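You operate a simulated robot arm through the tools that you are given. There is no shell and no other tool.

You are at the controls of a simulated robot arm. One attempt, no reset.

TASK
Switch the lantern off, unclip its leads and set it back by the plate rail.
Fine: off first; the black clip comes off ahead of the red; stand both clips on the table. Set down upright: battery lantern.
Where things are to end (x, y in the base frame): battery lantern within 50 mm of [760, 100].

It is judged by the outcome, as a careful person would: the job done as asked, and still so three seconds after it is handed in. It fails if anything else is knocked over, pushed out of place, dropped, spilled or broken.

THE ROBOT
A 7-joint arm with a two-finger parallel gripper, fixed in place. Base frame: the origin is on the floor under the middle of its stand, x ahead of it, y to its left, z up; the work surface is at about z = 770. Readings come in mm, degrees, newtons and seconds.
With the tool pointing down near the work surface it reaches from about 280 to 720 mm from the base axis. Its first joint turns from -166.0 to 166.0 degrees. Payload 3.43 kg.
Tool frame: the origin (TCP) lies between the finger pads and is the grasp point; the fingertips stand 34 mm ahead of it; z points along the fingers, y is the line along which they close. The gripper opens to 128 mm. The fingers are 24 mm wide and 12 mm thick; the gripper's body (48 by 130 mm) begins 96 mm behind the TCP.
Orientation is told as [roll, pitch, yaw] about the base's x, y, z axes, in that order, counted from this pose: with the fingers straight down and closing along the base's y, the tool's x points along the base's -x, its y along +y and its z along -z.

THE INTERFACE
- The arm moves only by the tool apply_moves. Its argument "plan" is a list of rows, each a list of 7 numbers: the shift along the tool's x, y, z in units of 20 mm (1.0 is 20 mm), then the turn, a rotation vector about the tool's x, y, z in units of 4 degrees (1.0 is 4 degrees), then the gripper command, from -1 (shut) to 1 (fully open), values between in proportion. In form: [[dx, dy, dz, wx, wy, wz, jaw], ...]. A call has 1 to 20 rows; each row shifts and turns the commanded pose from where the row before left it, along the tool's axes as they then stand. A call with a number of a shift or a turn outside -1 to 1 is refused whole. A row lasts 0.2 s, in which the tool goes at most 50 mm and 8.6 degrees; a call with a longer step from one row to the next is refused whole, and so is a gripper value outside its range. Where a pose cannot be reached the arm comes as near as it can. A force on the tool above 40 N (or 10 N above the force at the start of the call, whichever is more), or a blocked arm, ends the call early, and 0.2 s more pass. The fingers move at their own pace (about 108 mm/s each) and stop on an object; they squeeze with about 28 N. The grip force told is the motor's: it shows also when the fingers shut on nothing. Time passes only in rows, and 0.2 s behind the last, so rows that do not move let the fingers close. It gives the time, the measured TCP pose, the force on the tool (base axes), the opening and the grip force at its end, in the units of the frame above (readings bear some noise), with the torque about the TCP (base axes, N m) and any sound that the robot's microphone picked up, and new pictures: "views" is both (left out), scene, wrist or none.
- Cameras (640 x 400 px; columns grow to the right, rows downward): "scene" is fixed at [226.2, 498.4, 1498.1]; the picture's right is [-0.73, -0.69, 0.00], its down [-0.48, 0.51, -0.72] and it looks along [0.49, -0.52, -0.70] (base axes); focal length 323 px, centre (320, 200). "wrist" rides on the gripper at [76, -11, -160] in the tool frame; the picture's right is [0.15, 0.99, 0.00], its down [-0.88, 0.13, -0.46] and it looks along [-0.45, 0.07, 0.89] (tool axes); focal length 234 px, centre (320, 200). There is no depth. A picture from a camera that has moved, and an enlarged one, comes with that camera's place and axes in the base frame and with its lens. The place of the scene camera against the robot may be out by one fixed shift of up to 25 mm in any direction.
- raise_lower(by): slides the trunk up (or, below 0, down) by that many mm; the arm rides with it, the base frame stays. It gives what a move gives, with no picture.
- close_up(camera, box): a new picture of the part [left, top, right, bottom] of that camera's present view, enlarged. It takes no simulated time.
- sign_off(): hands the job in; it is judged then, once.

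Places have to be worked out from the pictures, the camera data and where the tool is seen. Open the gripper and draw the arm clear of the work before you hand the job in, unless the task says otherwise.

The tools are called after "Call:" as name(argument=value, ...) on one line, values as JSON. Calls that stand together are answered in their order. apply_moves: Moves the arm, as the interface text tells. Its arguments: {"type":"object","properties":{"plan":{"type":"array"},"views":{"type":"string","enum":["both","scene","wrist","none"]}},"required":["plan"]} The other tools are called the same way: raise_lower (by) moves the trunk up or down; close_up (camera, box) takes an enlarged picture of a part of a camera's view; sign_off () hands the job in.

At the start:

```text
time: 0.0
tcp_pos: [516.9, -8.7, 1129.4]
tcp_rot: [0.0, 0.1, 0.0]
wrist_force: [0.7, 0.8, 0.1]
ft_torque: [0.01, 0.0, 0.0]
grip_width: 127.9
grasp_force: 0.0
trunk travel left (down, up): [-225.0, 99.0]
```

scene: 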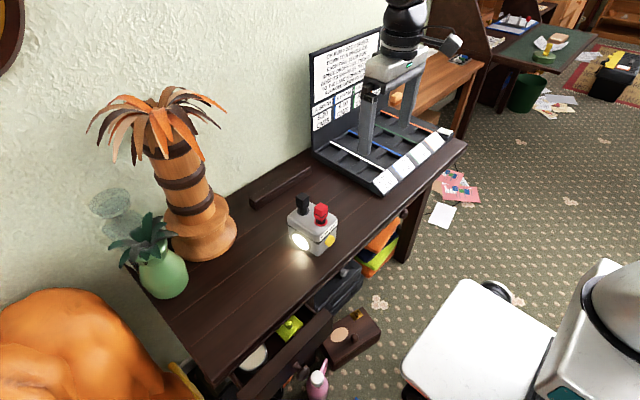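
wrist: 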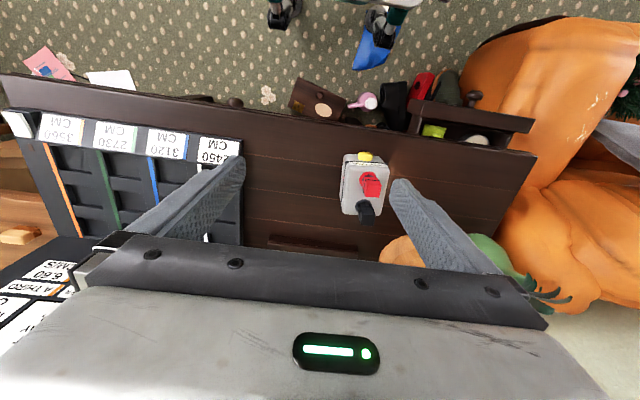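

The lantern (a grey box with red and black clips on top and a yellow button on the near side) stands in the middle of the table. I'll enlarge both views before I move.

Call:
close_up(camera="scene", box=[240, 160, 384, 270])

Call:
close_up(camera="wrist", box=[300, 130, 430, 250])

```text
3.64 times, centred on (312, 215) of scene
camera zoom: at [226.2, 498.4, 1498.1], right [-0.73, -0.69, 0.0], down [-0.48, 0.51, -0.72], along [0.49, -0.52, -0.7], focal length 1175 px, centre (349, 146)
```

zoom: 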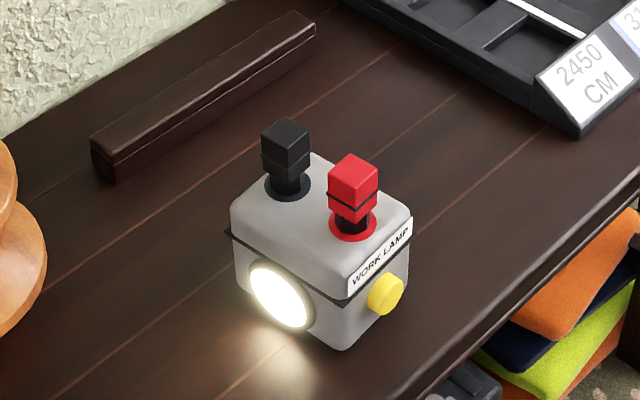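

```text
3.33 times, centred on (365, 190) of wrist
camera zoom: at [441.0, -19.8, 1290.1], right [-0.15, 0.99, 0.0], down [0.88, 0.13, 0.46], along [0.45, 0.07, -0.89], focal length 781 px, centre (170, 233)
```

zoom: 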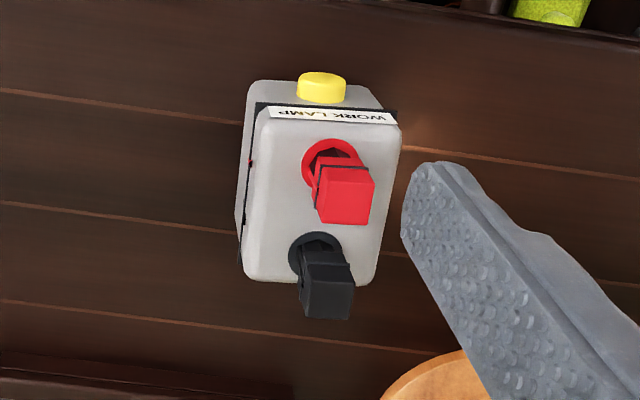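

The lantern's centre is near (627, 103) and its yellow button is on the side facing the robot, at about (568, 98). I'm moving closer, staying above and short of the lantern, to measure it better.

Call:
apply_moves(plan=[[0.1, 0.6, 0.94, 0, 0, 0, 1], [0.1, 0.6, 0.94, 0, 0, 0, 1], [0.1, 0.6, 0.94, 0, 0, 0, 1], [0.1, 0.6, 0.94, 0, 0, 0, 1], [0.1, 0.6, 0.94, 0, 0, 0, 1], [0.1, 0.6, 0.94, 0, 0, 0, 1], [0.1, 0.6, 0.94, 0, 0, 0, 1], [0.1, 0.6, 0.94, 0, 0, 0, 1], [0.1, 0.6, 0.94, 0, 0, 0, 1], [0, 0, 0, 0, 0, 0, 1]], views="both")

```text
time: 2.2
tcp_pos: [498.3, 100.3, 960.4]
tcp_rot: [-0.1, 0.0, 0.1]
wrist_force: [-0.5, -0.2, 0.0]
ft_torque: [-0.03, -0.02, -0.03]
grip_width: 127.9
grasp_force: 0.1
trunk travel left (down, up): [-225.0, 99.0]
camera wrist: at [422.4, 88.9, 1120.8], right [-0.15, 0.99, 0.0], down [0.88, 0.13, 0.46], along [0.45, 0.07, -0.89], focal length 234 px, centre (320, 200)
```

scene: 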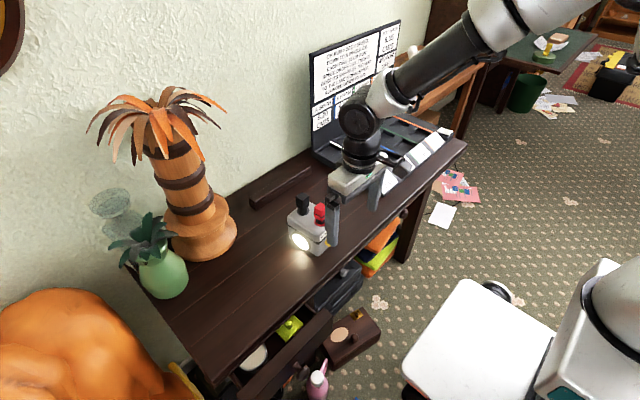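
wrist: 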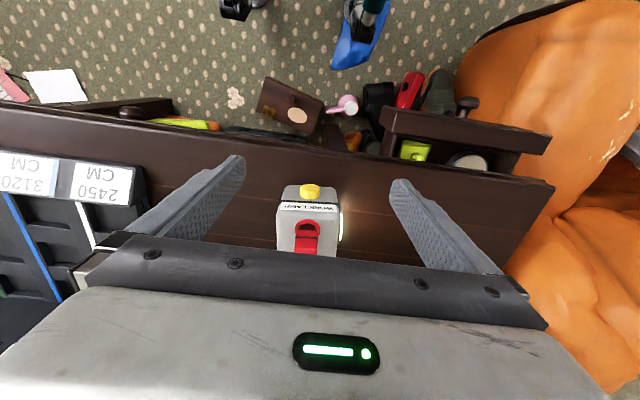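

Call:
close_up(camera="wrist", box=[250, 160, 378, 260])

Call:
close_up(camera="scene", box=[270, 180, 398, 260])

```text
4.00 times, centred on (314, 210) of wrist
camera zoom: at [422.4, 88.9, 1120.8], right [-0.15, 0.99, 0.0], down [0.88, 0.13, 0.46], along [0.45, 0.07, -0.89], focal length 937 px, centre (344, 160)
```

zoom: 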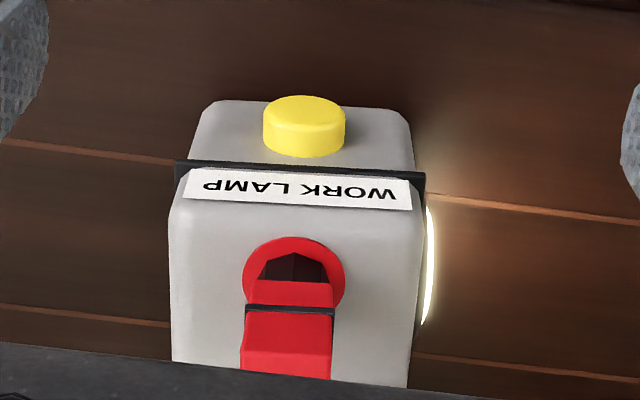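

```text
5.00 times, centred on (334, 220) of scene
camera zoom: at [226.2, 498.4, 1498.1], right [-0.73, -0.69, 0.0], down [-0.48, 0.51, -0.72], along [0.49, -0.52, -0.7], focal length 1616 px, centre (250, 100)
```

zoom: 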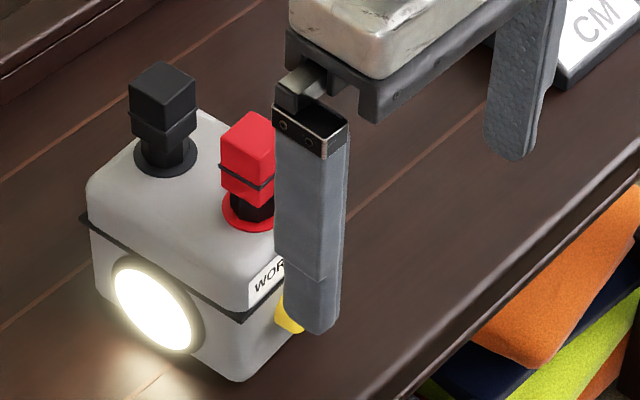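

From two wrist views I put the button's end face near (564, 96.5, 806) and the lantern top near z 868. The clip tops are near z 920, with red at about (595, 101) and black at about (657, 104), and the lantern is yawed about +6°. I'll shut the fingers, then yaw and tilt the tool so the tips lean forward for pressing the button.

Call:
apply_moves(plan=[[0, 0, 0, 0, 0, -0.75, -1], [0, 0, 0, 0, 0, -0.75, -1], [0, 0, 0, 0, -1, 0, -1], [0, 0, 0, 0, -1, 0, -1], [0, 0, 0, 0, -1, 0, -1], [0, 0, 0, 0, -1, 0, -1], [0, 0, 0, 0, -1, 0, -1], [0, 0, 0, 0, -1, 0, -1], [0, 0, 0, 0, 0, 0, -1]], views="both")

```text
time: 4.2
tcp_pos: [497.9, 98.5, 961.0]
tcp_rot: [0.0, -24.1, 6.0]
wrist_force: [-0.7, 0.1, -0.2]
ft_torque: [-0.01, 0.02, -0.01]
grip_width: 0.0
grasp_force: 28.3
trunk travel left (down, up): [-225.0, 99.0]
camera wrist: at [366.6, 74.7, 1076.5], right [-0.24, 0.97, -0.06], down [0.6, 0.19, 0.78], along [0.76, 0.15, -0.63], focal length 234 px, centre (320, 200)
```

scene: 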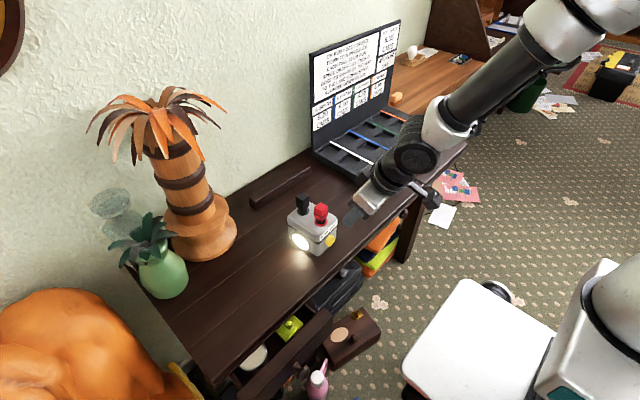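
wrist: 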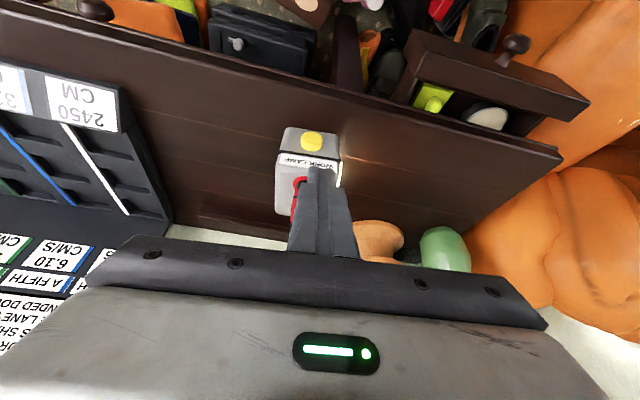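

The commanded tilt was reached, and this view again gives the button at about (569, 97, 806). I'm lowering to just in front of the button with a gap of roughly 14 mm.

Call:
apply_moves(plan=[[0.18, -0.056, 0.8, 0, 0, 0, -1], [0.18, -0.056, 0.8, 0, 0, 0, -1], [0.18, -0.056, 0.8, 0, 0, 0, -1], [0.18, -0.056, 0.8, 0, 0, 0, -1], [0.18, -0.056, 0.8, 0, 0, 0, -1], [0.18, -0.056, 0.8, 0, 0, 0, -1], [0.18, -0.056, 0.8, 0, 0, 0, -1], [0.18, -0.056, 0.8, 0, 0, 0, -1], [0, 0, 0, 0, 0, 0, -1]], views="both")

Call:
close_up(camera="scene", box=[270, 180, 398, 260])

Call:
close_up(camera="wrist", box=[240, 100, 400, 200])

```text
time: 6.2
tcp_pos: [525.4, 93.3, 831.1]
tcp_rot: [0.0, -24.0, 6.0]
wrist_force: [0.1, -1.1, 0.1]
ft_torque: [0.02, -0.02, 0.02]
grip_width: 0.1
grasp_force: 28.2
trunk travel left (down, up): [-225.0, 99.0]
camera wrist: at [393.2, 68.1, 946.2], right [-0.24, 0.97, -0.06], down [0.6, 0.19, 0.77], along [0.76, 0.15, -0.63], focal length 234 px, centre (320, 200)
```

scene: 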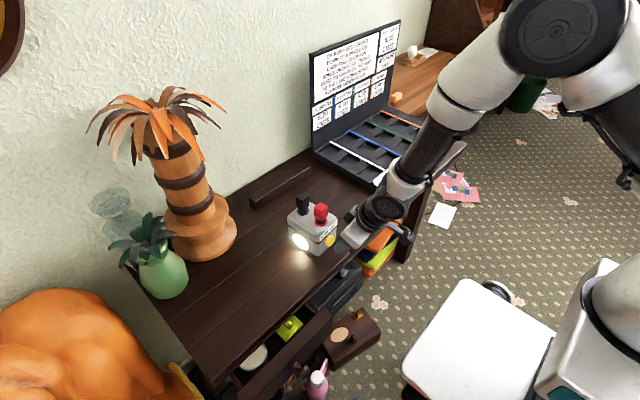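
wrist: 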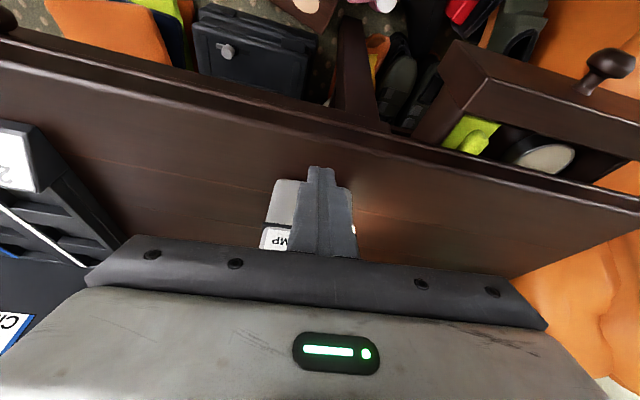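

```text
5.00 times, centred on (334, 220) of scene
camera zoom: at [226.2, 498.4, 1498.1], right [-0.73, -0.69, 0.0], down [-0.48, 0.51, -0.72], along [0.49, -0.52, -0.7], focal length 1616 px, centre (250, 100)
```

zoom: 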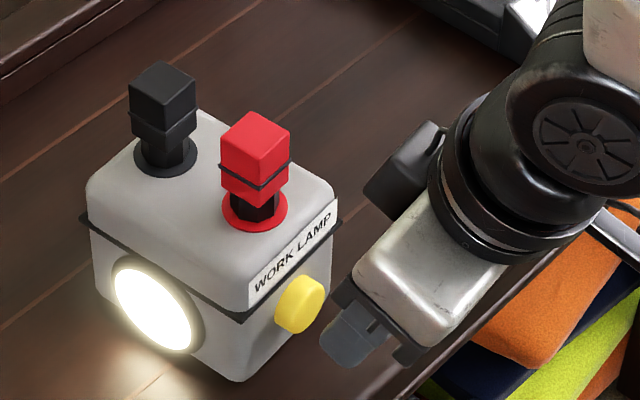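

```text
4.00 times, centred on (320, 150) of wrist
camera zoom: at [393.2, 68.1, 946.2], right [-0.24, 0.97, -0.06], down [0.6, 0.19, 0.77], along [0.76, 0.15, -0.63], focal length 937 px, centre (320, 400)
```

zoom: 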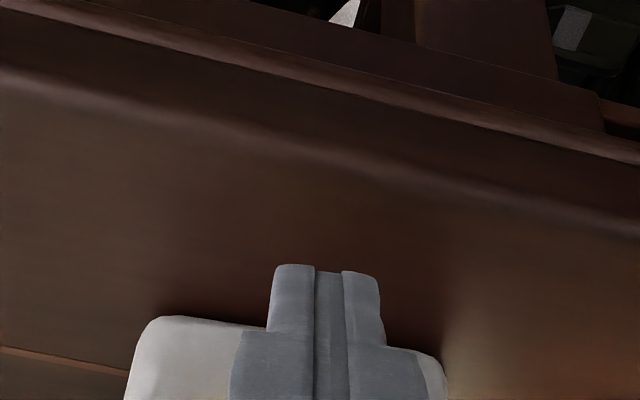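

The fingertips sit in front of the button at button height with a small gap, and the lamp is still lit. I'm advancing horizontally in small steps until I touch the button.

Call:
apply_moves(plan=[[-0.15, 0, 0.067, 0, 0, 0, -1], [-0.15, 0, 0.067, 0, 0, 0, -1], [-0.15, 0, 0.067, 0, 0, 0, -1], [-0.06, 0, 0.027, 0, 0, 0, -1], [-0.06, 0, 0.027, 0, 0, 0, -1], [-0.06, 0, 0.027, 0, 0, 0, -1]], views="scene")

Call:
close_up(camera="scene", box=[270, 180, 398, 260])

```text
time: 7.6
tcp_pos: [538.0, 94.5, 832.2]
tcp_rot: [-0.1, -23.9, 6.1]
wrist_force: [-1.3, -1.0, 0.0]
ft_torque: [0.01, 0.05, 0.01]
grip_width: 0.0
grasp_force: 27.5
trunk travel left (down, up): [-225.0, 99.0]
```

scene: 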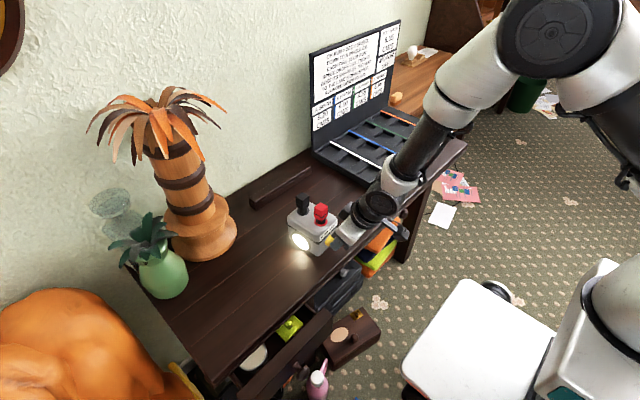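

```text
5.00 times, centred on (334, 220) of scene
camera zoom: at [226.2, 498.4, 1498.1], right [-0.73, -0.69, 0.0], down [-0.48, 0.51, -0.72], along [0.49, -0.52, -0.7], focal length 1616 px, centre (250, 100)
```

zoom: 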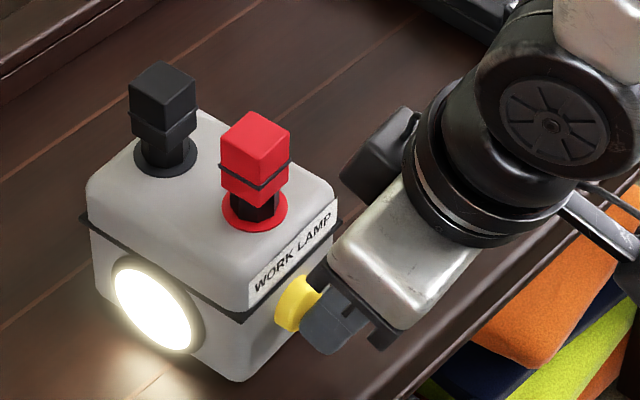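

The tips are at or almost at the button, with no clear contact force yet. I'm pressing on in 1 mm steps.

Call:
apply_moves(plan=[[-0.045, 0, 0.02, 0, 0, 0, -1], [-0.045, 0, 0.02, 0, 0, 0, -1], [-0.045, 0, 0.02, 0, 0, 0, -1], [0, 0, 0, 0, 0, 0, -1]], views="none")

Call:
close_up(camera="scene", box=[270, 180, 398, 260])

```text
time: 8.6
tcp_pos: [541.0, 94.0, 832.4]
tcp_rot: [0.0, -24.0, 6.0]
wrist_force: [-2.8, -0.7, 0.2]
ft_torque: [0.02, 0.02, 0.03]
grip_width: 0.0
grasp_force: 27.9
trunk travel left (down, up): [-225.0, 99.0]
heard: click
```

```text
5.00 times, centred on (334, 220) of scene
camera zoom: at [226.2, 498.4, 1498.1], right [-0.73, -0.69, 0.0], down [-0.48, 0.51, -0.72], along [0.49, -0.52, -0.7], focal length 1616 px, centre (250, 100)
```

zoom: 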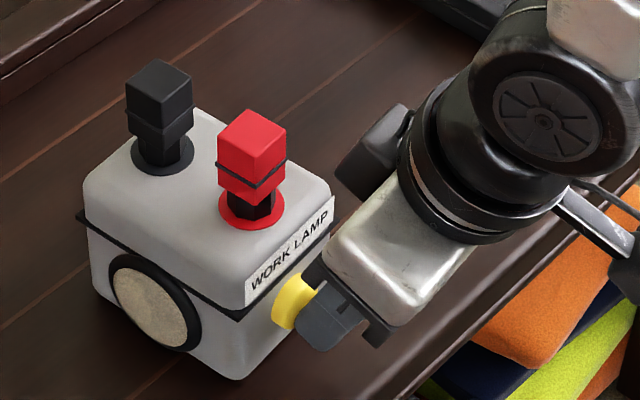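

There was a click and the lamp is dark, so it's off, and the lantern moved only about 2 mm. I'm backing off, rising, levelling the tool and half opening the jaw.

Call:
apply_moves(plan=[[0.457, 0, -0.203, 0, 0, 0, -1], [0.457, 0, -0.203, 0, 0, 0, -1], [0.457, 0, -0.203, 0, 0, 0, -1], [-0.407, 0, -0.913, 0, 0, 0, -1], [-0.407, 0, -0.913, 0, 0, 0, -1], [-0.407, 0, -0.913, 0, 0, 0, -1], [-0.407, 0, -0.913, 0, 0, 0, -1], [-0.407, 0, -0.913, 0, 0, 0, -1], [-0.407, 0, -0.913, 0, 0, 0, -1], [-0.407, 0, -0.913, 0, 0, 0, -1], [-0.407, 0, -0.913, 0, 0, 0, -1], [-0.407, 0, -0.913, 0, 0, 0, -1], [-0.407, 0, -0.913, 0, 0, 0, -1], [0, 0, 0, 0, 1, 0, 0], [0, 0, 0, 0, 1, 0, 0], [0, 0, 0, 0, 1, 0, 0], [0, 0, 0, 0, 1, 0, 0], [0, 0, 0, 0, 1, 0, 0], [0, 0, 0, 0, 1, 0, 0], [0, 0, 0, 0, 0, 0, 0]], views="none")

```text
time: 12.8
tcp_pos: [512.2, 90.7, 1032.8]
tcp_rot: [0.0, -0.1, 6.1]
wrist_force: [-0.2, 0.0, -0.2]
ft_torque: [0.04, 0.0, 0.02]
grip_width: 64.0
grasp_force: 0.0
trunk travel left (down, up): [-225.0, 99.0]
```

The tool is level at (512, 91, 1033) with the jaw at 64 mm. I'm moving forward over the lantern to sight the clips with the wrist camera.

Call:
apply_moves(plan=[[-0.78, 0.02, 0, 0, 0, 0, 0], [-0.78, 0.02, 0, 0, 0, 0, 0], [-0.78, 0.02, 0, 0, 0, 0, 0], [-0.78, 0.02, 0, 0, 0, 0, 0], [-0.78, 0.02, 0, 0, 0, 0, 0], [-0.78, 0.02, 0, 0, 0, 0, 0], [0, 0, 0, 0, 0, 0, 0]], views="both")

Call:
close_up(camera="wrist", box=[256, 120, 384, 220])

Call:
close_up(camera="scene", box=[270, 180, 398, 260])

```text
time: 14.4
tcp_pos: [603.2, 104.5, 1030.9]
tcp_rot: [0.0, 0.0, 6.0]
wrist_force: [0.3, -0.6, 0.1]
ft_torque: [-0.01, 0.0, -0.02]
grip_width: 63.9
grasp_force: 0.1
trunk travel left (down, up): [-225.0, 99.0]
camera wrist: at [529.0, 85.5, 1191.6], right [-0.25, 0.97, 0.0], down [0.86, 0.22, 0.46], along [0.44, 0.11, -0.89], focal length 234 px, centre (320, 200)
```

scene: 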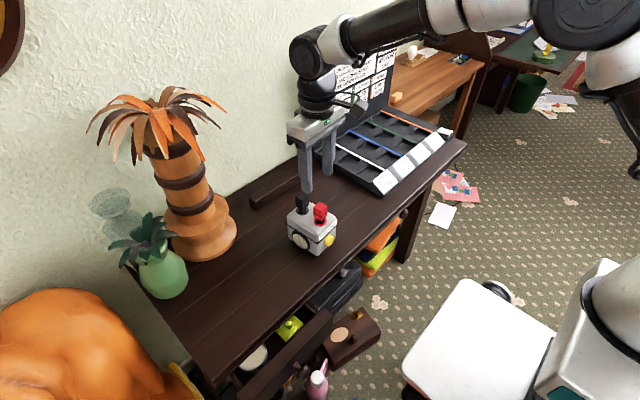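
wrist: 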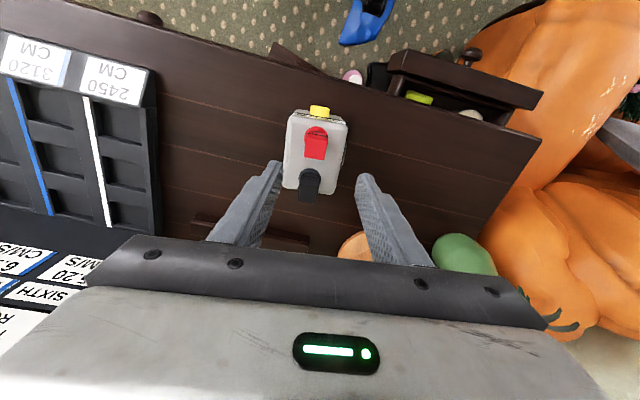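

```text
4.00 times, centred on (320, 170) of wrist
camera zoom: at [529.0, 85.5, 1191.6], right [-0.25, 0.97, 0.0], down [0.86, 0.22, 0.46], along [0.44, 0.11, -0.89], focal length 937 px, centre (320, 320)
```

zoom: 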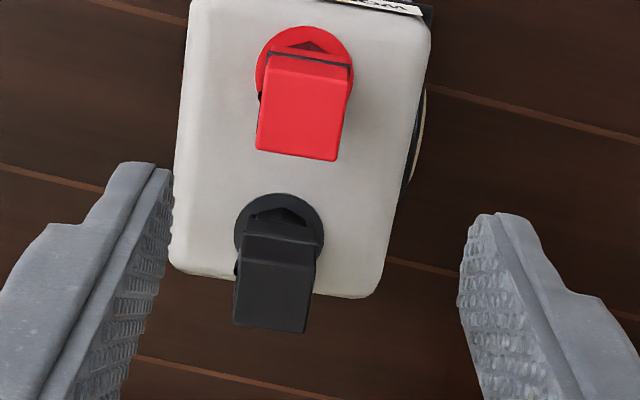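

```text
5.00 times, centred on (334, 220) of scene
camera zoom: at [226.2, 498.4, 1498.1], right [-0.73, -0.69, 0.0], down [-0.48, 0.51, -0.72], along [0.49, -0.52, -0.7], focal length 1616 px, centre (250, 100)
```

zoom: 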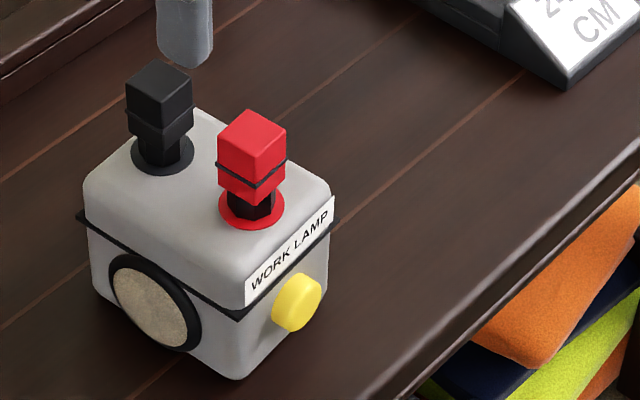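

The lantern is undisturbed, with the black clip at about (658, 104), the red at about (598, 99) and their tops near z 920. I need the clip's lower edge exactly, so I'm enlarging further.

Call:
close_up(camera="scene", box=[290, 188, 338, 218])

Call:
close_up(camera="wrist", box=[295, 120, 343, 210])

```text
13.33 times, centred on (314, 203) of scene
camera zoom: at [226.2, 498.4, 1498.1], right [-0.73, -0.69, 0.0], down [-0.48, 0.51, -0.72], along [0.49, -0.52, -0.7], focal length 4310 px, centre (400, 160)
```

zoom: 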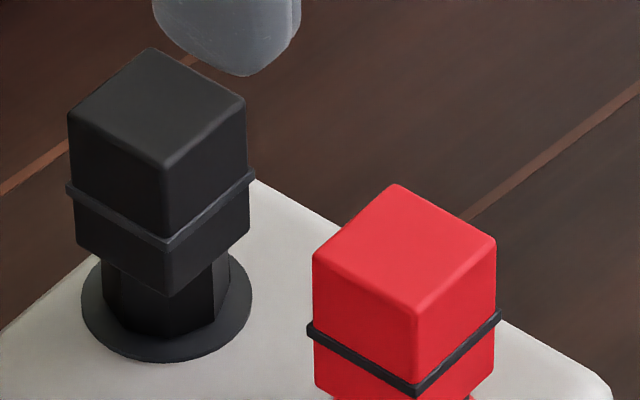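

```text
4.44 times, centred on (319, 165) of wrist
camera zoom: at [529.0, 85.5, 1191.6], right [-0.25, 0.97, 0.0], down [0.86, 0.22, 0.46], along [0.44, 0.11, -0.89], focal length 1041 px, centre (324, 356)
```

zoom: 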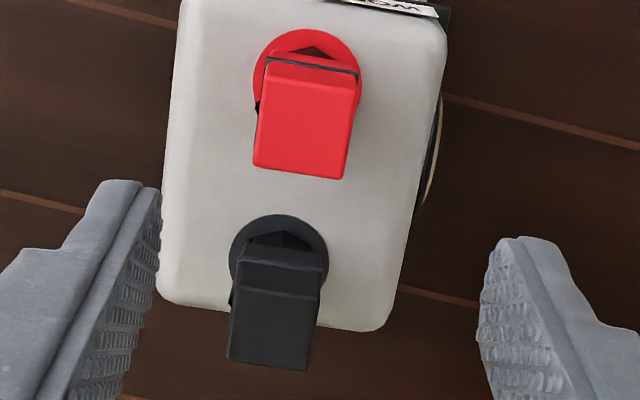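

The clip is a block of about 24×24×35 mm, spanning z 885–920, with a thin band near z 900. I'm moving above the black clip and stopping with the fingertips still above it to check alignment.

Call:
apply_moves(plan=[[-0.908, -0.1, 0, 0, 0, -0.08, 0], [-0.908, -0.1, 0, 0, 0, -0.08, 0], [-0.908, -0.1, 0, 0, 0, -0.08, 0], [0, 0, 0.75, 0, 0, 0, 0], [0, 0, 0.75, 0, 0, 0, 0], [0, 0, 0.75, 0, 0, 0, 0], [0, 0, 0.75, 0, 0, 0, 0], [0, 0, 0, 0, 0, 0, 0]], views="none")

Call:
close_up(camera="wrist", box=[240, 110, 400, 235])

Call:
close_up(camera="scene", box=[270, 160, 366, 230])

```text
time: 16.2
tcp_pos: [658.8, 103.9, 973.8]
tcp_rot: [0.0, 0.0, 6.9]
wrist_force: [-0.2, 1.1, 0.3]
ft_torque: [0.02, 0.0, -0.04]
grip_width: 64.2
grasp_force: 0.0
trunk travel left (down, up): [-225.0, 99.0]
```

```text
3.20 times, centred on (320, 172) of wrist
camera zoom: at [585.1, 84.0, 1132.5], right [-0.27, 0.96, 0.0], down [0.86, 0.24, 0.46], along [0.44, 0.12, -0.89], focal length 749 px, centre (320, 288)
```

zoom: 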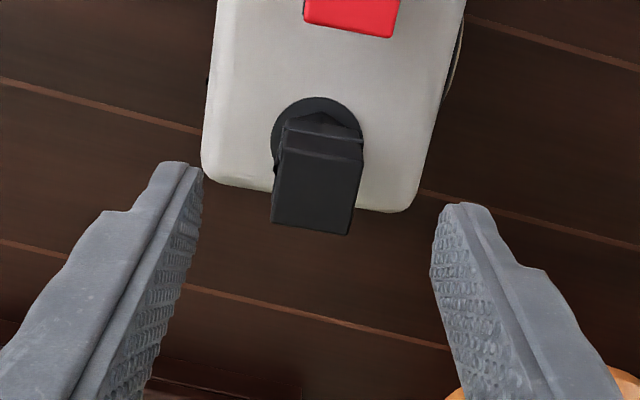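

```text
5.71 times, centred on (318, 195) of scene
camera zoom: at [226.2, 498.4, 1498.1], right [-0.73, -0.69, 0.0], down [-0.48, 0.51, -0.72], along [0.49, -0.52, -0.7], focal length 1847 px, centre (331, 229)
```

zoom: 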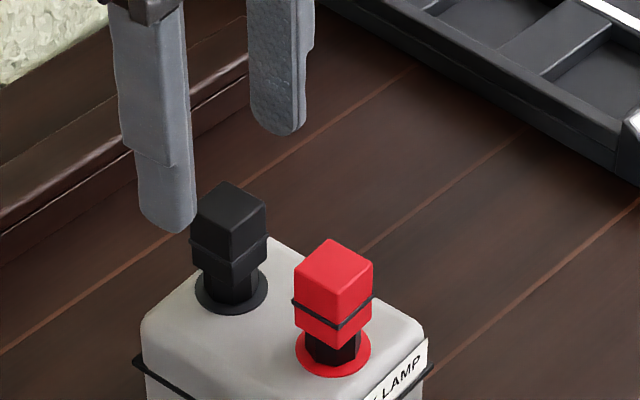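

The black clip is centred between the fingers to within 1 mm. I'm descending to TCP z 926, which puts the tips near z 892, above the clip's lower edge, and then closing on it gently.

Call:
apply_moves(plan=[[0, 0, 0.6, 0, 0, 0, 0], [0, 0, 0.6, 0, 0, 0, 0], [0, 0, 0.6, 0, 0, 0, 0], [0, 0, 0.58, 0, 0, 0, 0], [0, 0, 0, 0, 0, 0, -0.5], [0, 0, 0, 0, 0, 0, -0.5], [0, 0, 0, 0, 0, 0, -0.5]], views="none")

Call:
close_up(camera="wrist", box=[240, 110, 400, 235])

Call:
close_up(camera="scene", box=[270, 160, 366, 230])

```text
time: 17.8
tcp_pos: [659.1, 105.6, 924.9]
tcp_rot: [0.0, 0.1, 7.0]
wrist_force: [-0.5, 0.3, -0.2]
ft_torque: [0.01, 0.0, 0.0]
grip_width: 32.0
grasp_force: 0.1
trunk travel left (down, up): [-225.0, 99.0]
```

```text
3.20 times, centred on (320, 172) of wrist
camera zoom: at [585.2, 85.1, 1085.0], right [-0.27, 0.96, 0.0], down [0.86, 0.24, 0.46], along [0.44, 0.12, -0.89], focal length 749 px, centre (320, 288)
```

zoom: 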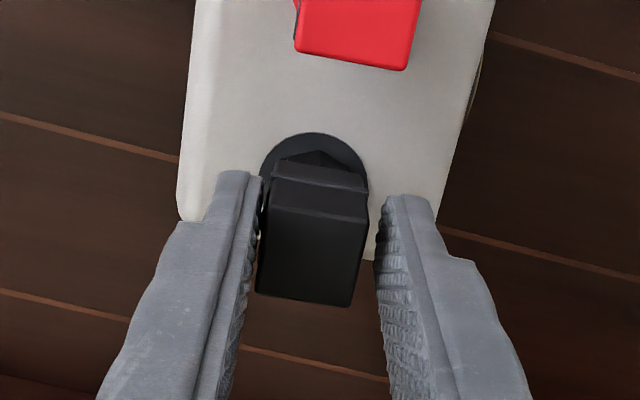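

```text
5.71 times, centred on (318, 195) of scene
camera zoom: at [226.2, 498.4, 1498.1], right [-0.73, -0.69, 0.0], down [-0.48, 0.51, -0.72], along [0.49, -0.52, -0.7], focal length 1847 px, centre (331, 229)
```

zoom: 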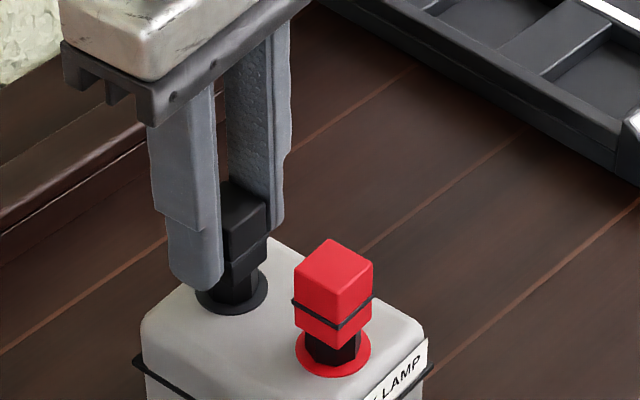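

The fingers straddle the black clip evenly and their tips are clear of the lantern top. I'm closing to grip it.

Call:
apply_moves(plan=[[0, 0, 0, 0, 0, 0, -0.65], [0, 0, 0, 0, 0, 0, -0.8], [0, 0, 0, 0, 0, 0, -1], [0, 0, 0, 0, 0, 0, -1]], views="none")

Call:
close_up(camera="scene", box=[270, 160, 366, 230])

```text
time: 18.8
tcp_pos: [659.1, 105.0, 925.3]
tcp_rot: [0.0, 0.0, 7.0]
wrist_force: [0.6, 0.2, 0.0]
ft_torque: [0.03, 0.03, -0.01]
grip_width: 23.8
grasp_force: 27.9
trunk travel left (down, up): [-225.0, 99.0]
heard: snap
```

```text
5.71 times, centred on (318, 195) of scene
camera zoom: at [226.2, 498.4, 1498.1], right [-0.73, -0.69, 0.0], down [-0.48, 0.51, -0.72], along [0.49, -0.52, -0.7], focal length 1847 px, centre (331, 229)
```

zoom: 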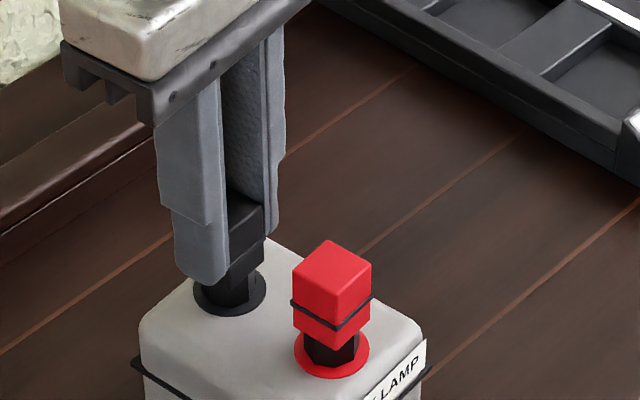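

The grip settled at 23.8 mm and there was a snap, so the clip has released. I'm lifting straight up slowly and watching the force.

Call:
apply_moves(plan=[[0, 0, -0.15, 0, 0, 0, -1], [0, 0, -0.15, 0, 0, 0, -1], [0, 0, -0.25, 0, 0, 0, -1], [0, 0, -0.25, 0, 0, 0, -1], [0, 0, -0.4, 0, 0, 0, -1], [0, 0, -0.4, 0, 0, 0, -1]], views="none")

Call:
close_up(camera="scene", box=[270, 150, 382, 260])

```text
time: 20.2
tcp_pos: [659.7, 102.2, 956.8]
tcp_rot: [0.0, 0.0, 7.0]
wrist_force: [0.1, 0.5, 0.1]
ft_torque: [0.0, 0.02, 0.04]
grip_width: 24.0
grasp_force: 28.1
trunk travel left (down, up): [-225.0, 99.0]
```

```text
3.64 times, centred on (326, 205) of scene
camera zoom: at [226.2, 498.4, 1498.1], right [-0.73, -0.69, 0.0], down [-0.48, 0.51, -0.72], along [0.49, -0.52, -0.7], focal length 1175 px, centre (298, 182)
```

zoom: 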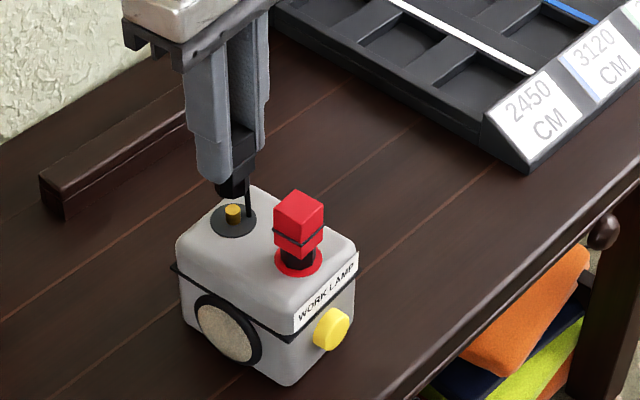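

The black clip is up and a brass post shows where it sat. A thin dark line seems to hang between the clip and the lantern, so I'm looking closer.

Call:
close_up(camera="scene", box=[310, 180, 358, 222])

Call:
close_up(camera="wrist", box=[240, 100, 400, 260])

```text
9.52 times, centred on (334, 201) of scene
camera zoom: at [226.2, 498.4, 1498.1], right [-0.73, -0.69, 0.0], down [-0.48, 0.51, -0.72], along [0.49, -0.52, -0.7], focal length 3078 px, centre (187, 190)
```

zoom: 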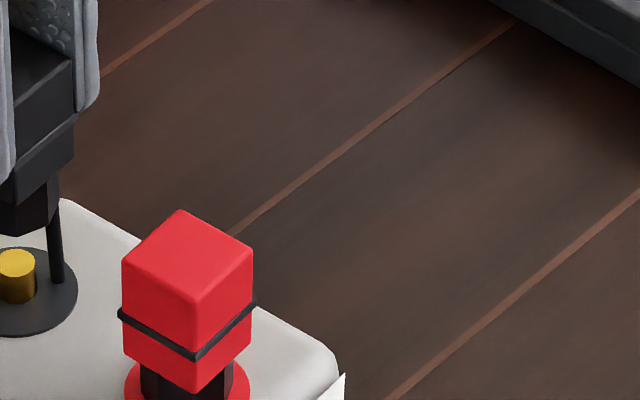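

```text
2.50 times, centred on (320, 180) of wrist
camera zoom: at [585.5, 83.7, 1116.9], right [-0.27, 0.96, 0.0], down [0.86, 0.24, 0.46], along [0.44, 0.12, -0.89], focal length 585 px, centre (320, 250)
```

zoom: 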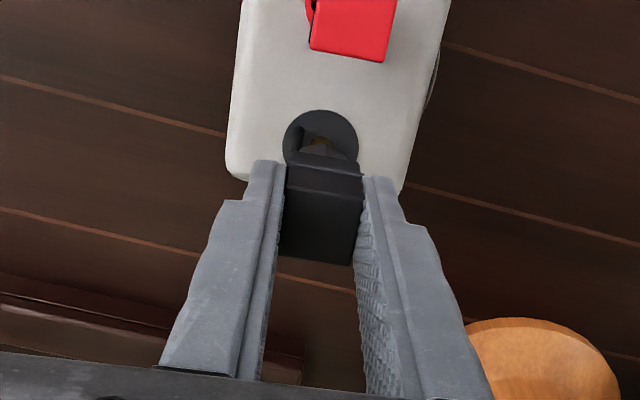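

I'm enlarging the area just under the clip to see whether that line belongs to the clip or to the lantern.

Call:
close_up(camera="scene", box=[318, 184, 350, 216])

Call:
close_up(camera="scene", box=[294, 184, 326, 216])

```text
12.50 times, centred on (334, 200) of scene
camera zoom: at [226.2, 498.4, 1498.1], right [-0.73, -0.69, 0.0], down [-0.48, 0.51, -0.72], along [0.49, -0.52, -0.7], focal length 4040 px, centre (145, 200)
```

zoom: 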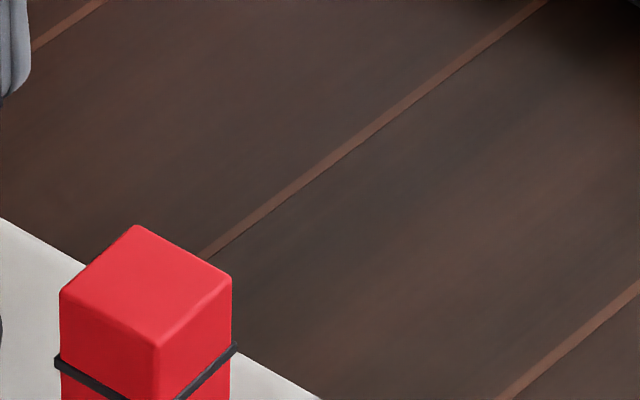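

```text
12.50 times, centred on (310, 200) of scene
camera zoom: at [226.2, 498.4, 1498.1], right [-0.73, -0.69, 0.0], down [-0.48, 0.51, -0.72], along [0.49, -0.52, -0.7], focal length 4040 px, centre (445, 200)
```

zoom: 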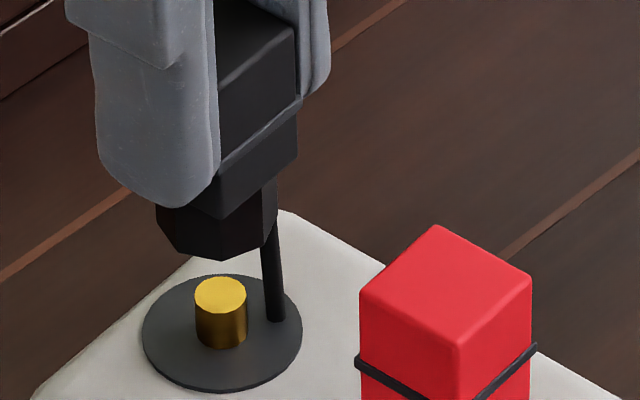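

The hex collar belongs to the clip, and a thin dark rod or wire runs from it toward the terminal plate. I'll lift further to see whether the line stays with the clip or with the lantern.

Call:
apply_moves(plan=[[0, 0, -0.4, 0, 0, 0, -1], [0, 0, -0.4, 0, 0, 0, -1], [0, 0, -0.4, 0, 0, 0, -1], [0, 0, -0.4, 0, 0, 0, -1], [0, 0, -0.4, 0, 0, 0, -1]], views="none")

Call:
close_up(camera="scene", box=[286, 160, 334, 216])

```text
time: 21.4
tcp_pos: [658.4, 103.0, 997.2]
tcp_rot: [-0.1, 0.0, 6.9]
wrist_force: [0.8, -0.6, -0.8]
ft_torque: [0.01, 0.02, 0.03]
grip_width: 23.9
grasp_force: 28.2
trunk travel left (down, up): [-225.0, 99.0]
```

```text
7.14 times, centred on (310, 188) of scene
camera zoom: at [226.2, 498.4, 1498.1], right [-0.73, -0.69, 0.0], down [-0.48, 0.51, -0.72], along [0.49, -0.52, -0.7], focal length 2309 px, centre (391, 286)
```

zoom: 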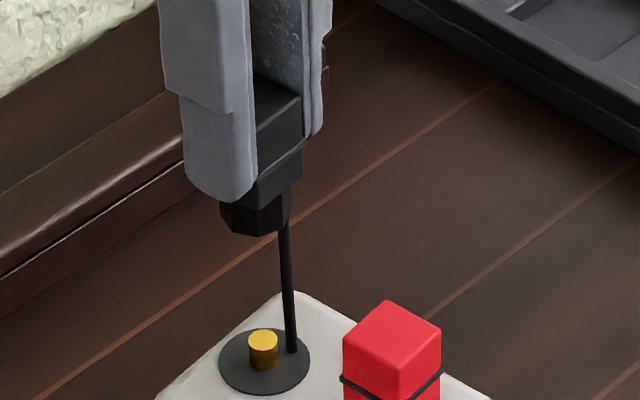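

It's a flexible lead: the clip stays tethered to the terminal by a thin wire. I'll therefore stand the clips close by on the free right side of the lantern (y ≈ −5), where the leads reach both now and at the final place, checking force for tautness as I go.

Call:
apply_moves(plan=[[-0.207, -0.706, 0, 0, 0, 0, -1], [-0.207, -0.706, 0, 0, 0, 0, -1], [-0.207, -0.706, 0, 0, 0, 0, -1], [-0.207, -0.706, 0, 0, 0, 0, -1], [0, 0, 0, 0, 0, 0, -1]], views="none")

Call:
close_up(camera="scene", box=[270, 130, 382, 250])

```text
time: 22.6
tcp_pos: [682.3, 48.9, 997.8]
tcp_rot: [0.0, 0.0, 6.9]
wrist_force: [0.2, -0.1, 0.2]
ft_torque: [-0.01, 0.01, 0.02]
grip_width: 23.8
grasp_force: 28.2
trunk travel left (down, up): [-225.0, 99.0]
```

```text
3.33 times, centred on (326, 190) of scene
camera zoom: at [226.2, 498.4, 1498.1], right [-0.73, -0.69, 0.0], down [-0.48, 0.51, -0.72], along [0.49, -0.52, -0.7], focal length 1077 px, centre (300, 233)
```

zoom: 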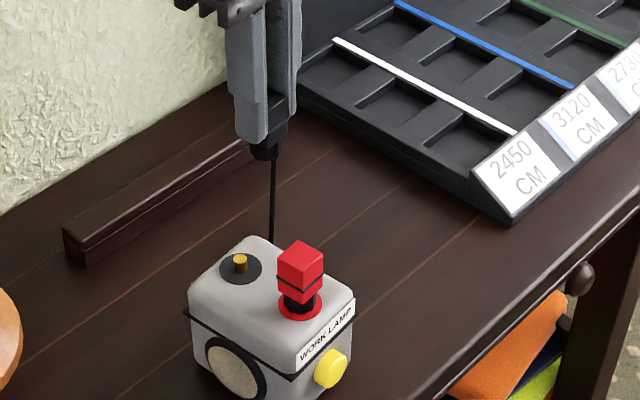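

There's no tension in the force reading, but the lead's lower end isn't clear. I'm looking more closely at where it goes.

Call:
close_up(camera="scene", box=[290, 165, 346, 215])

Call:
close_up(camera="wrist", box=[240, 60, 440, 240])

```text
8.00 times, centred on (318, 190) of scene
camera zoom: at [226.2, 498.4, 1498.1], right [-0.73, -0.69, 0.0], down [-0.48, 0.51, -0.72], along [0.49, -0.52, -0.7], focal length 2586 px, centre (336, 280)
```

zoom: 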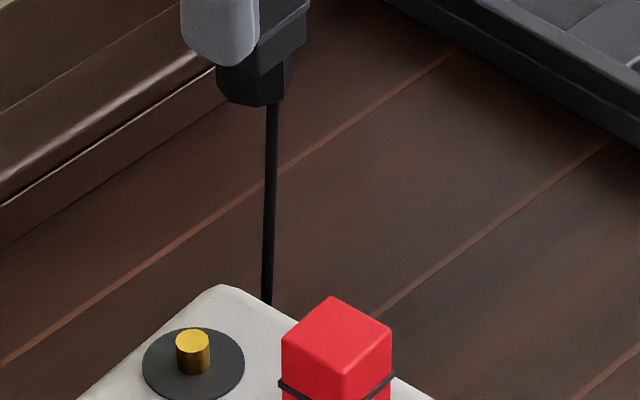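

```text
2.22 times, centred on (340, 150) of wrist
camera zoom: at [608.7, 29.7, 1158.0], right [-0.27, 0.96, 0.0], down [0.86, 0.24, 0.46], along [0.44, 0.12, -0.89], focal length 520 px, centre (276, 311)
```

zoom: 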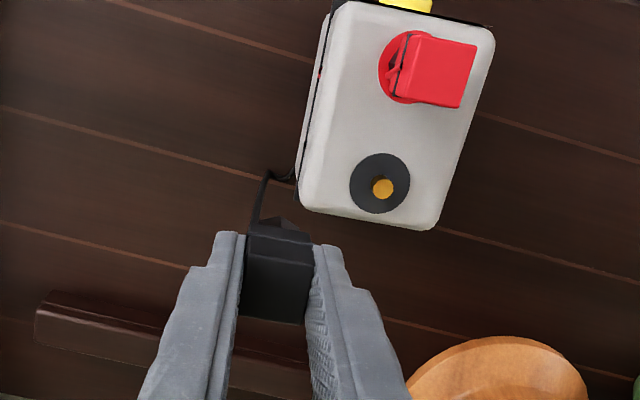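

The lead exits the lantern's right (−y) side, sags, and runs up to the clip, so setting the clips down on that side is right. I'm continuing to about (705, −12) and lowering part way.

Call:
apply_moves(plan=[[-0.151, -0.632, 0, 0, 0, 0, -1], [-0.151, -0.632, 0, 0, 0, 0, -1], [-0.151, -0.632, 0, 0, 0, 0, -1], [-0.151, -0.632, 0, 0, 0, 0, -1], [-0.151, -0.632, 0, 0, 0, 0, -1], [0, 0, 0.8, 0, 0, 0, -1], [0, 0, 0.8, 0, 0, 0, -1], [0, 0, 0.8, 0, 0, 0, -1], [0, 0, 0.8, 0, 0, 0, -1], [0, 0, 0.8, 0, 0, 0, -1], [0, 0, 0.8, 0, 0, 0, -1], [0, 0, 0, 0, 0, 0, -1]], views="both")

Call:
close_up(camera="scene", box=[280, 150, 376, 240])

Call:
close_up(camera="wrist", box=[240, 60, 440, 240])

```text
time: 25.2
tcp_pos: [706.6, -9.4, 901.2]
tcp_rot: [0.0, 0.0, 7.0]
wrist_force: [-0.3, 0.0, 0.0]
ft_torque: [0.03, 0.02, -0.03]
grip_width: 24.0
grasp_force: 28.5
trunk travel left (down, up): [-225.0, 99.0]
camera wrist: at [632.3, -30.9, 1061.6], right [-0.27, 0.96, 0.0], down [0.86, 0.24, 0.46], along [0.44, 0.12, -0.89], focal length 234 px, centre (320, 200)
```

scene: 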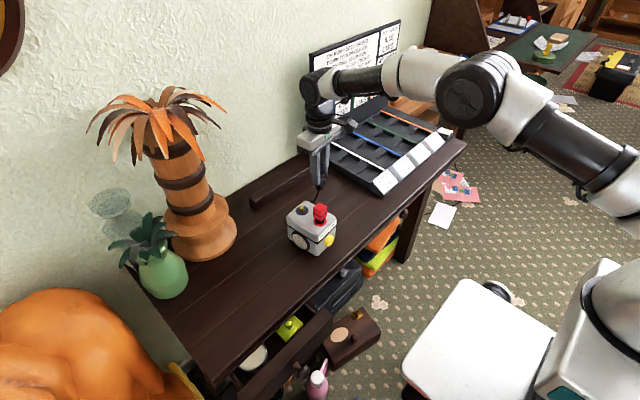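
wrist: 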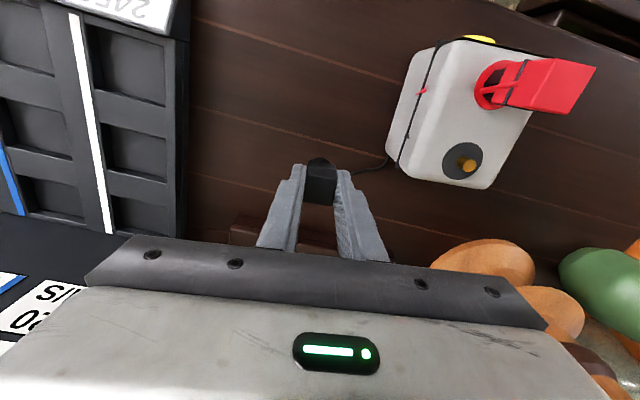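

```text
4.44 times, centred on (328, 195) of scene
camera zoom: at [226.2, 498.4, 1498.1], right [-0.73, -0.69, 0.0], down [-0.48, 0.51, -0.72], along [0.49, -0.52, -0.7], focal length 1436 px, centre (284, 222)
```

zoom: 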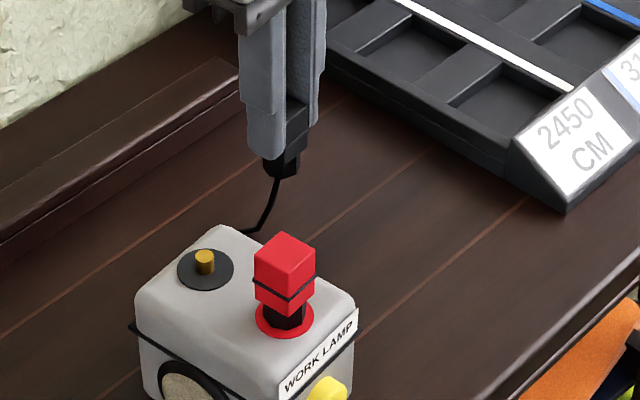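

```text
2.22 times, centred on (340, 150) of wrist
camera zoom: at [632.3, -30.9, 1061.6], right [-0.27, 0.96, 0.0], down [0.86, 0.24, 0.46], along [0.44, 0.12, -0.89], focal length 520 px, centre (276, 311)
```

zoom: 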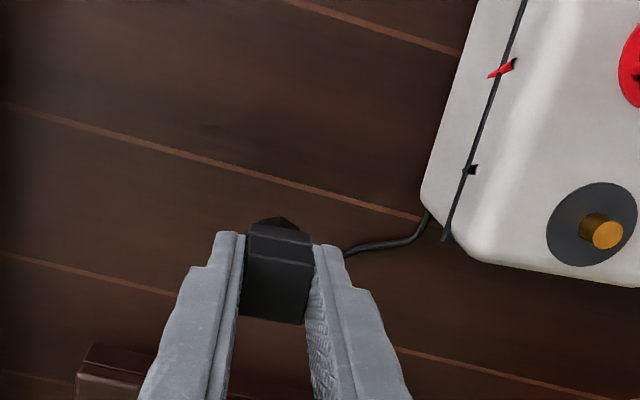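

The lead is slack and falls toward the lantern, not under the clip. I'm lowering to just above the table.

Call:
apply_moves(plan=[[0, 0, 0.75, 0, 0, 0, -1], [0, 0, 0.75, 0, 0, 0, -1], [0, 0, 0.75, 0, 0, 0, -1], [0, 0, 0.75, 0, 0, 0, -1], [0, 0, 0, 0, 0, 0, -1]], views="none")

Call:
close_up(camera="scene", box=[280, 150, 376, 240])

Call:
close_up(camera="wrist", box=[240, 60, 440, 240])

```text
time: 26.4
tcp_pos: [705.1, -12.9, 842.2]
tcp_rot: [0.1, 0.1, 7.0]
wrist_force: [-0.3, 0.1, -0.3]
ft_torque: [-0.01, 0.0, 0.01]
grip_width: 23.7
grasp_force: 28.3
trunk travel left (down, up): [-225.0, 99.0]
```

```text
4.44 times, centred on (328, 195) of scene
camera zoom: at [226.2, 498.4, 1498.1], right [-0.73, -0.69, 0.0], down [-0.48, 0.51, -0.72], along [0.49, -0.52, -0.7], focal length 1436 px, centre (284, 222)
```

zoom: 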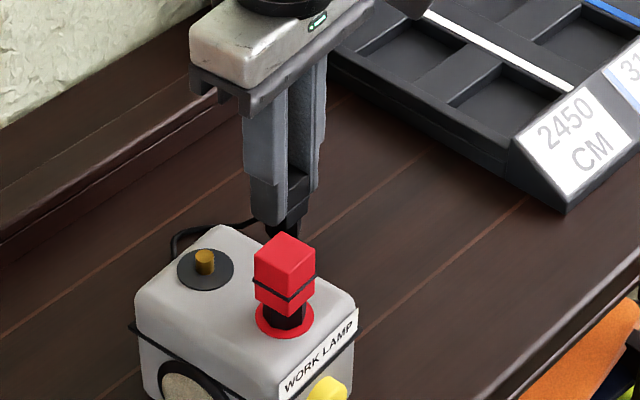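

```text
2.22 times, centred on (340, 150) of wrist
camera zoom: at [631.9, -32.1, 1001.8], right [-0.27, 0.96, 0.0], down [0.86, 0.24, 0.46], along [0.44, 0.12, -0.89], focal length 520 px, centre (276, 311)
```

zoom: 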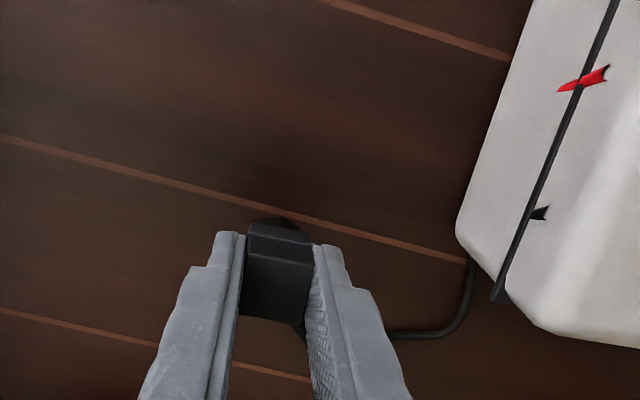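

The clip is about 14 mm above the table and the lead curves away freely. I'm lowering in fine steps to feel for the table.

Call:
apply_moves(plan=[[0, 0, 0.2, 0, 0, 0, -1], [0, 0, 0.2, 0, 0, 0, -1], [0, 0, 0.1, 0, 0, 0, -1], [0, 0, 0.05, 0, 0, 0, -1], [0, 0, 0.05, 0, 0, 0, -1]], views="none")

Call:
close_up(camera="scene", box=[290, 170, 354, 220])

```text
time: 27.6
tcp_pos: [704.7, -10.9, 830.2]
tcp_rot: [0.0, 0.0, 7.0]
wrist_force: [-0.5, -0.3, 0.0]
ft_torque: [0.0, 0.01, 0.0]
grip_width: 23.9
grasp_force: 27.8
trunk travel left (down, up): [-225.0, 99.0]
```

```text
8.00 times, centred on (322, 195) of scene
camera zoom: at [226.2, 498.4, 1498.1], right [-0.73, -0.69, 0.0], down [-0.48, 0.51, -0.72], along [0.49, -0.52, -0.7], focal length 2586 px, centre (304, 240)
```

zoom: 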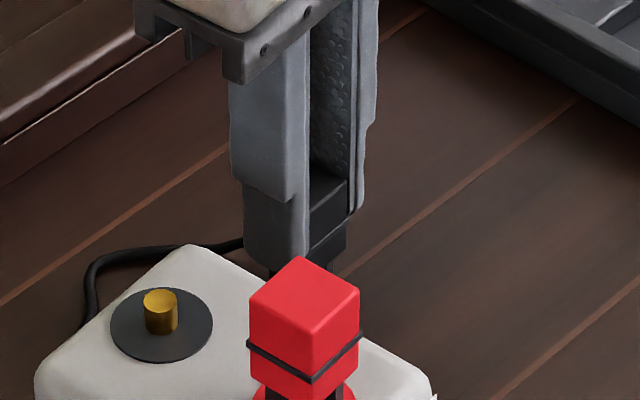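

No contact yet at TCP z 830. I'm going on down in 1 mm steps until there's a vertical force.

Call:
apply_moves(plan=[[0, 0, 0.05, 0, 0, 0, -1], [0, 0, 0.05, 0, 0, 0, -1], [0, 0, 0.05, 0, 0, 0, -1]], views="none")

```text
time: 28.4
tcp_pos: [704.8, -11.5, 830.2]
tcp_rot: [0.0, -0.2, 7.0]
wrist_force: [-1.7, -1.5, 13.2]
ft_torque: [-0.14, 0.17, 0.02]
grip_width: 23.8
grasp_force: 28.5
trunk travel left (down, up): [-225.0, 99.0]
```

The clip is on the table with 13 N of contact at TCP z ≈ 830. I'm easing the push off, then opening slowly.

Call:
apply_moves(plan=[[0, 0, -0.05, 0, 0, 0, -1], [0, 0, -0.05, 0, 0, 0, -1], [0, 0, 0, 0, 0, 0, -1]], views="none")

```text
time: 29.2
tcp_pos: [704.8, -11.4, 829.0]
tcp_rot: [0.0, 0.1, 7.0]
wrist_force: [0.9, -0.5, 1.0]
ft_torque: [-0.04, -0.1, 0.02]
grip_width: 23.8
grasp_force: 28.2
trunk travel left (down, up): [-225.0, 99.0]
```

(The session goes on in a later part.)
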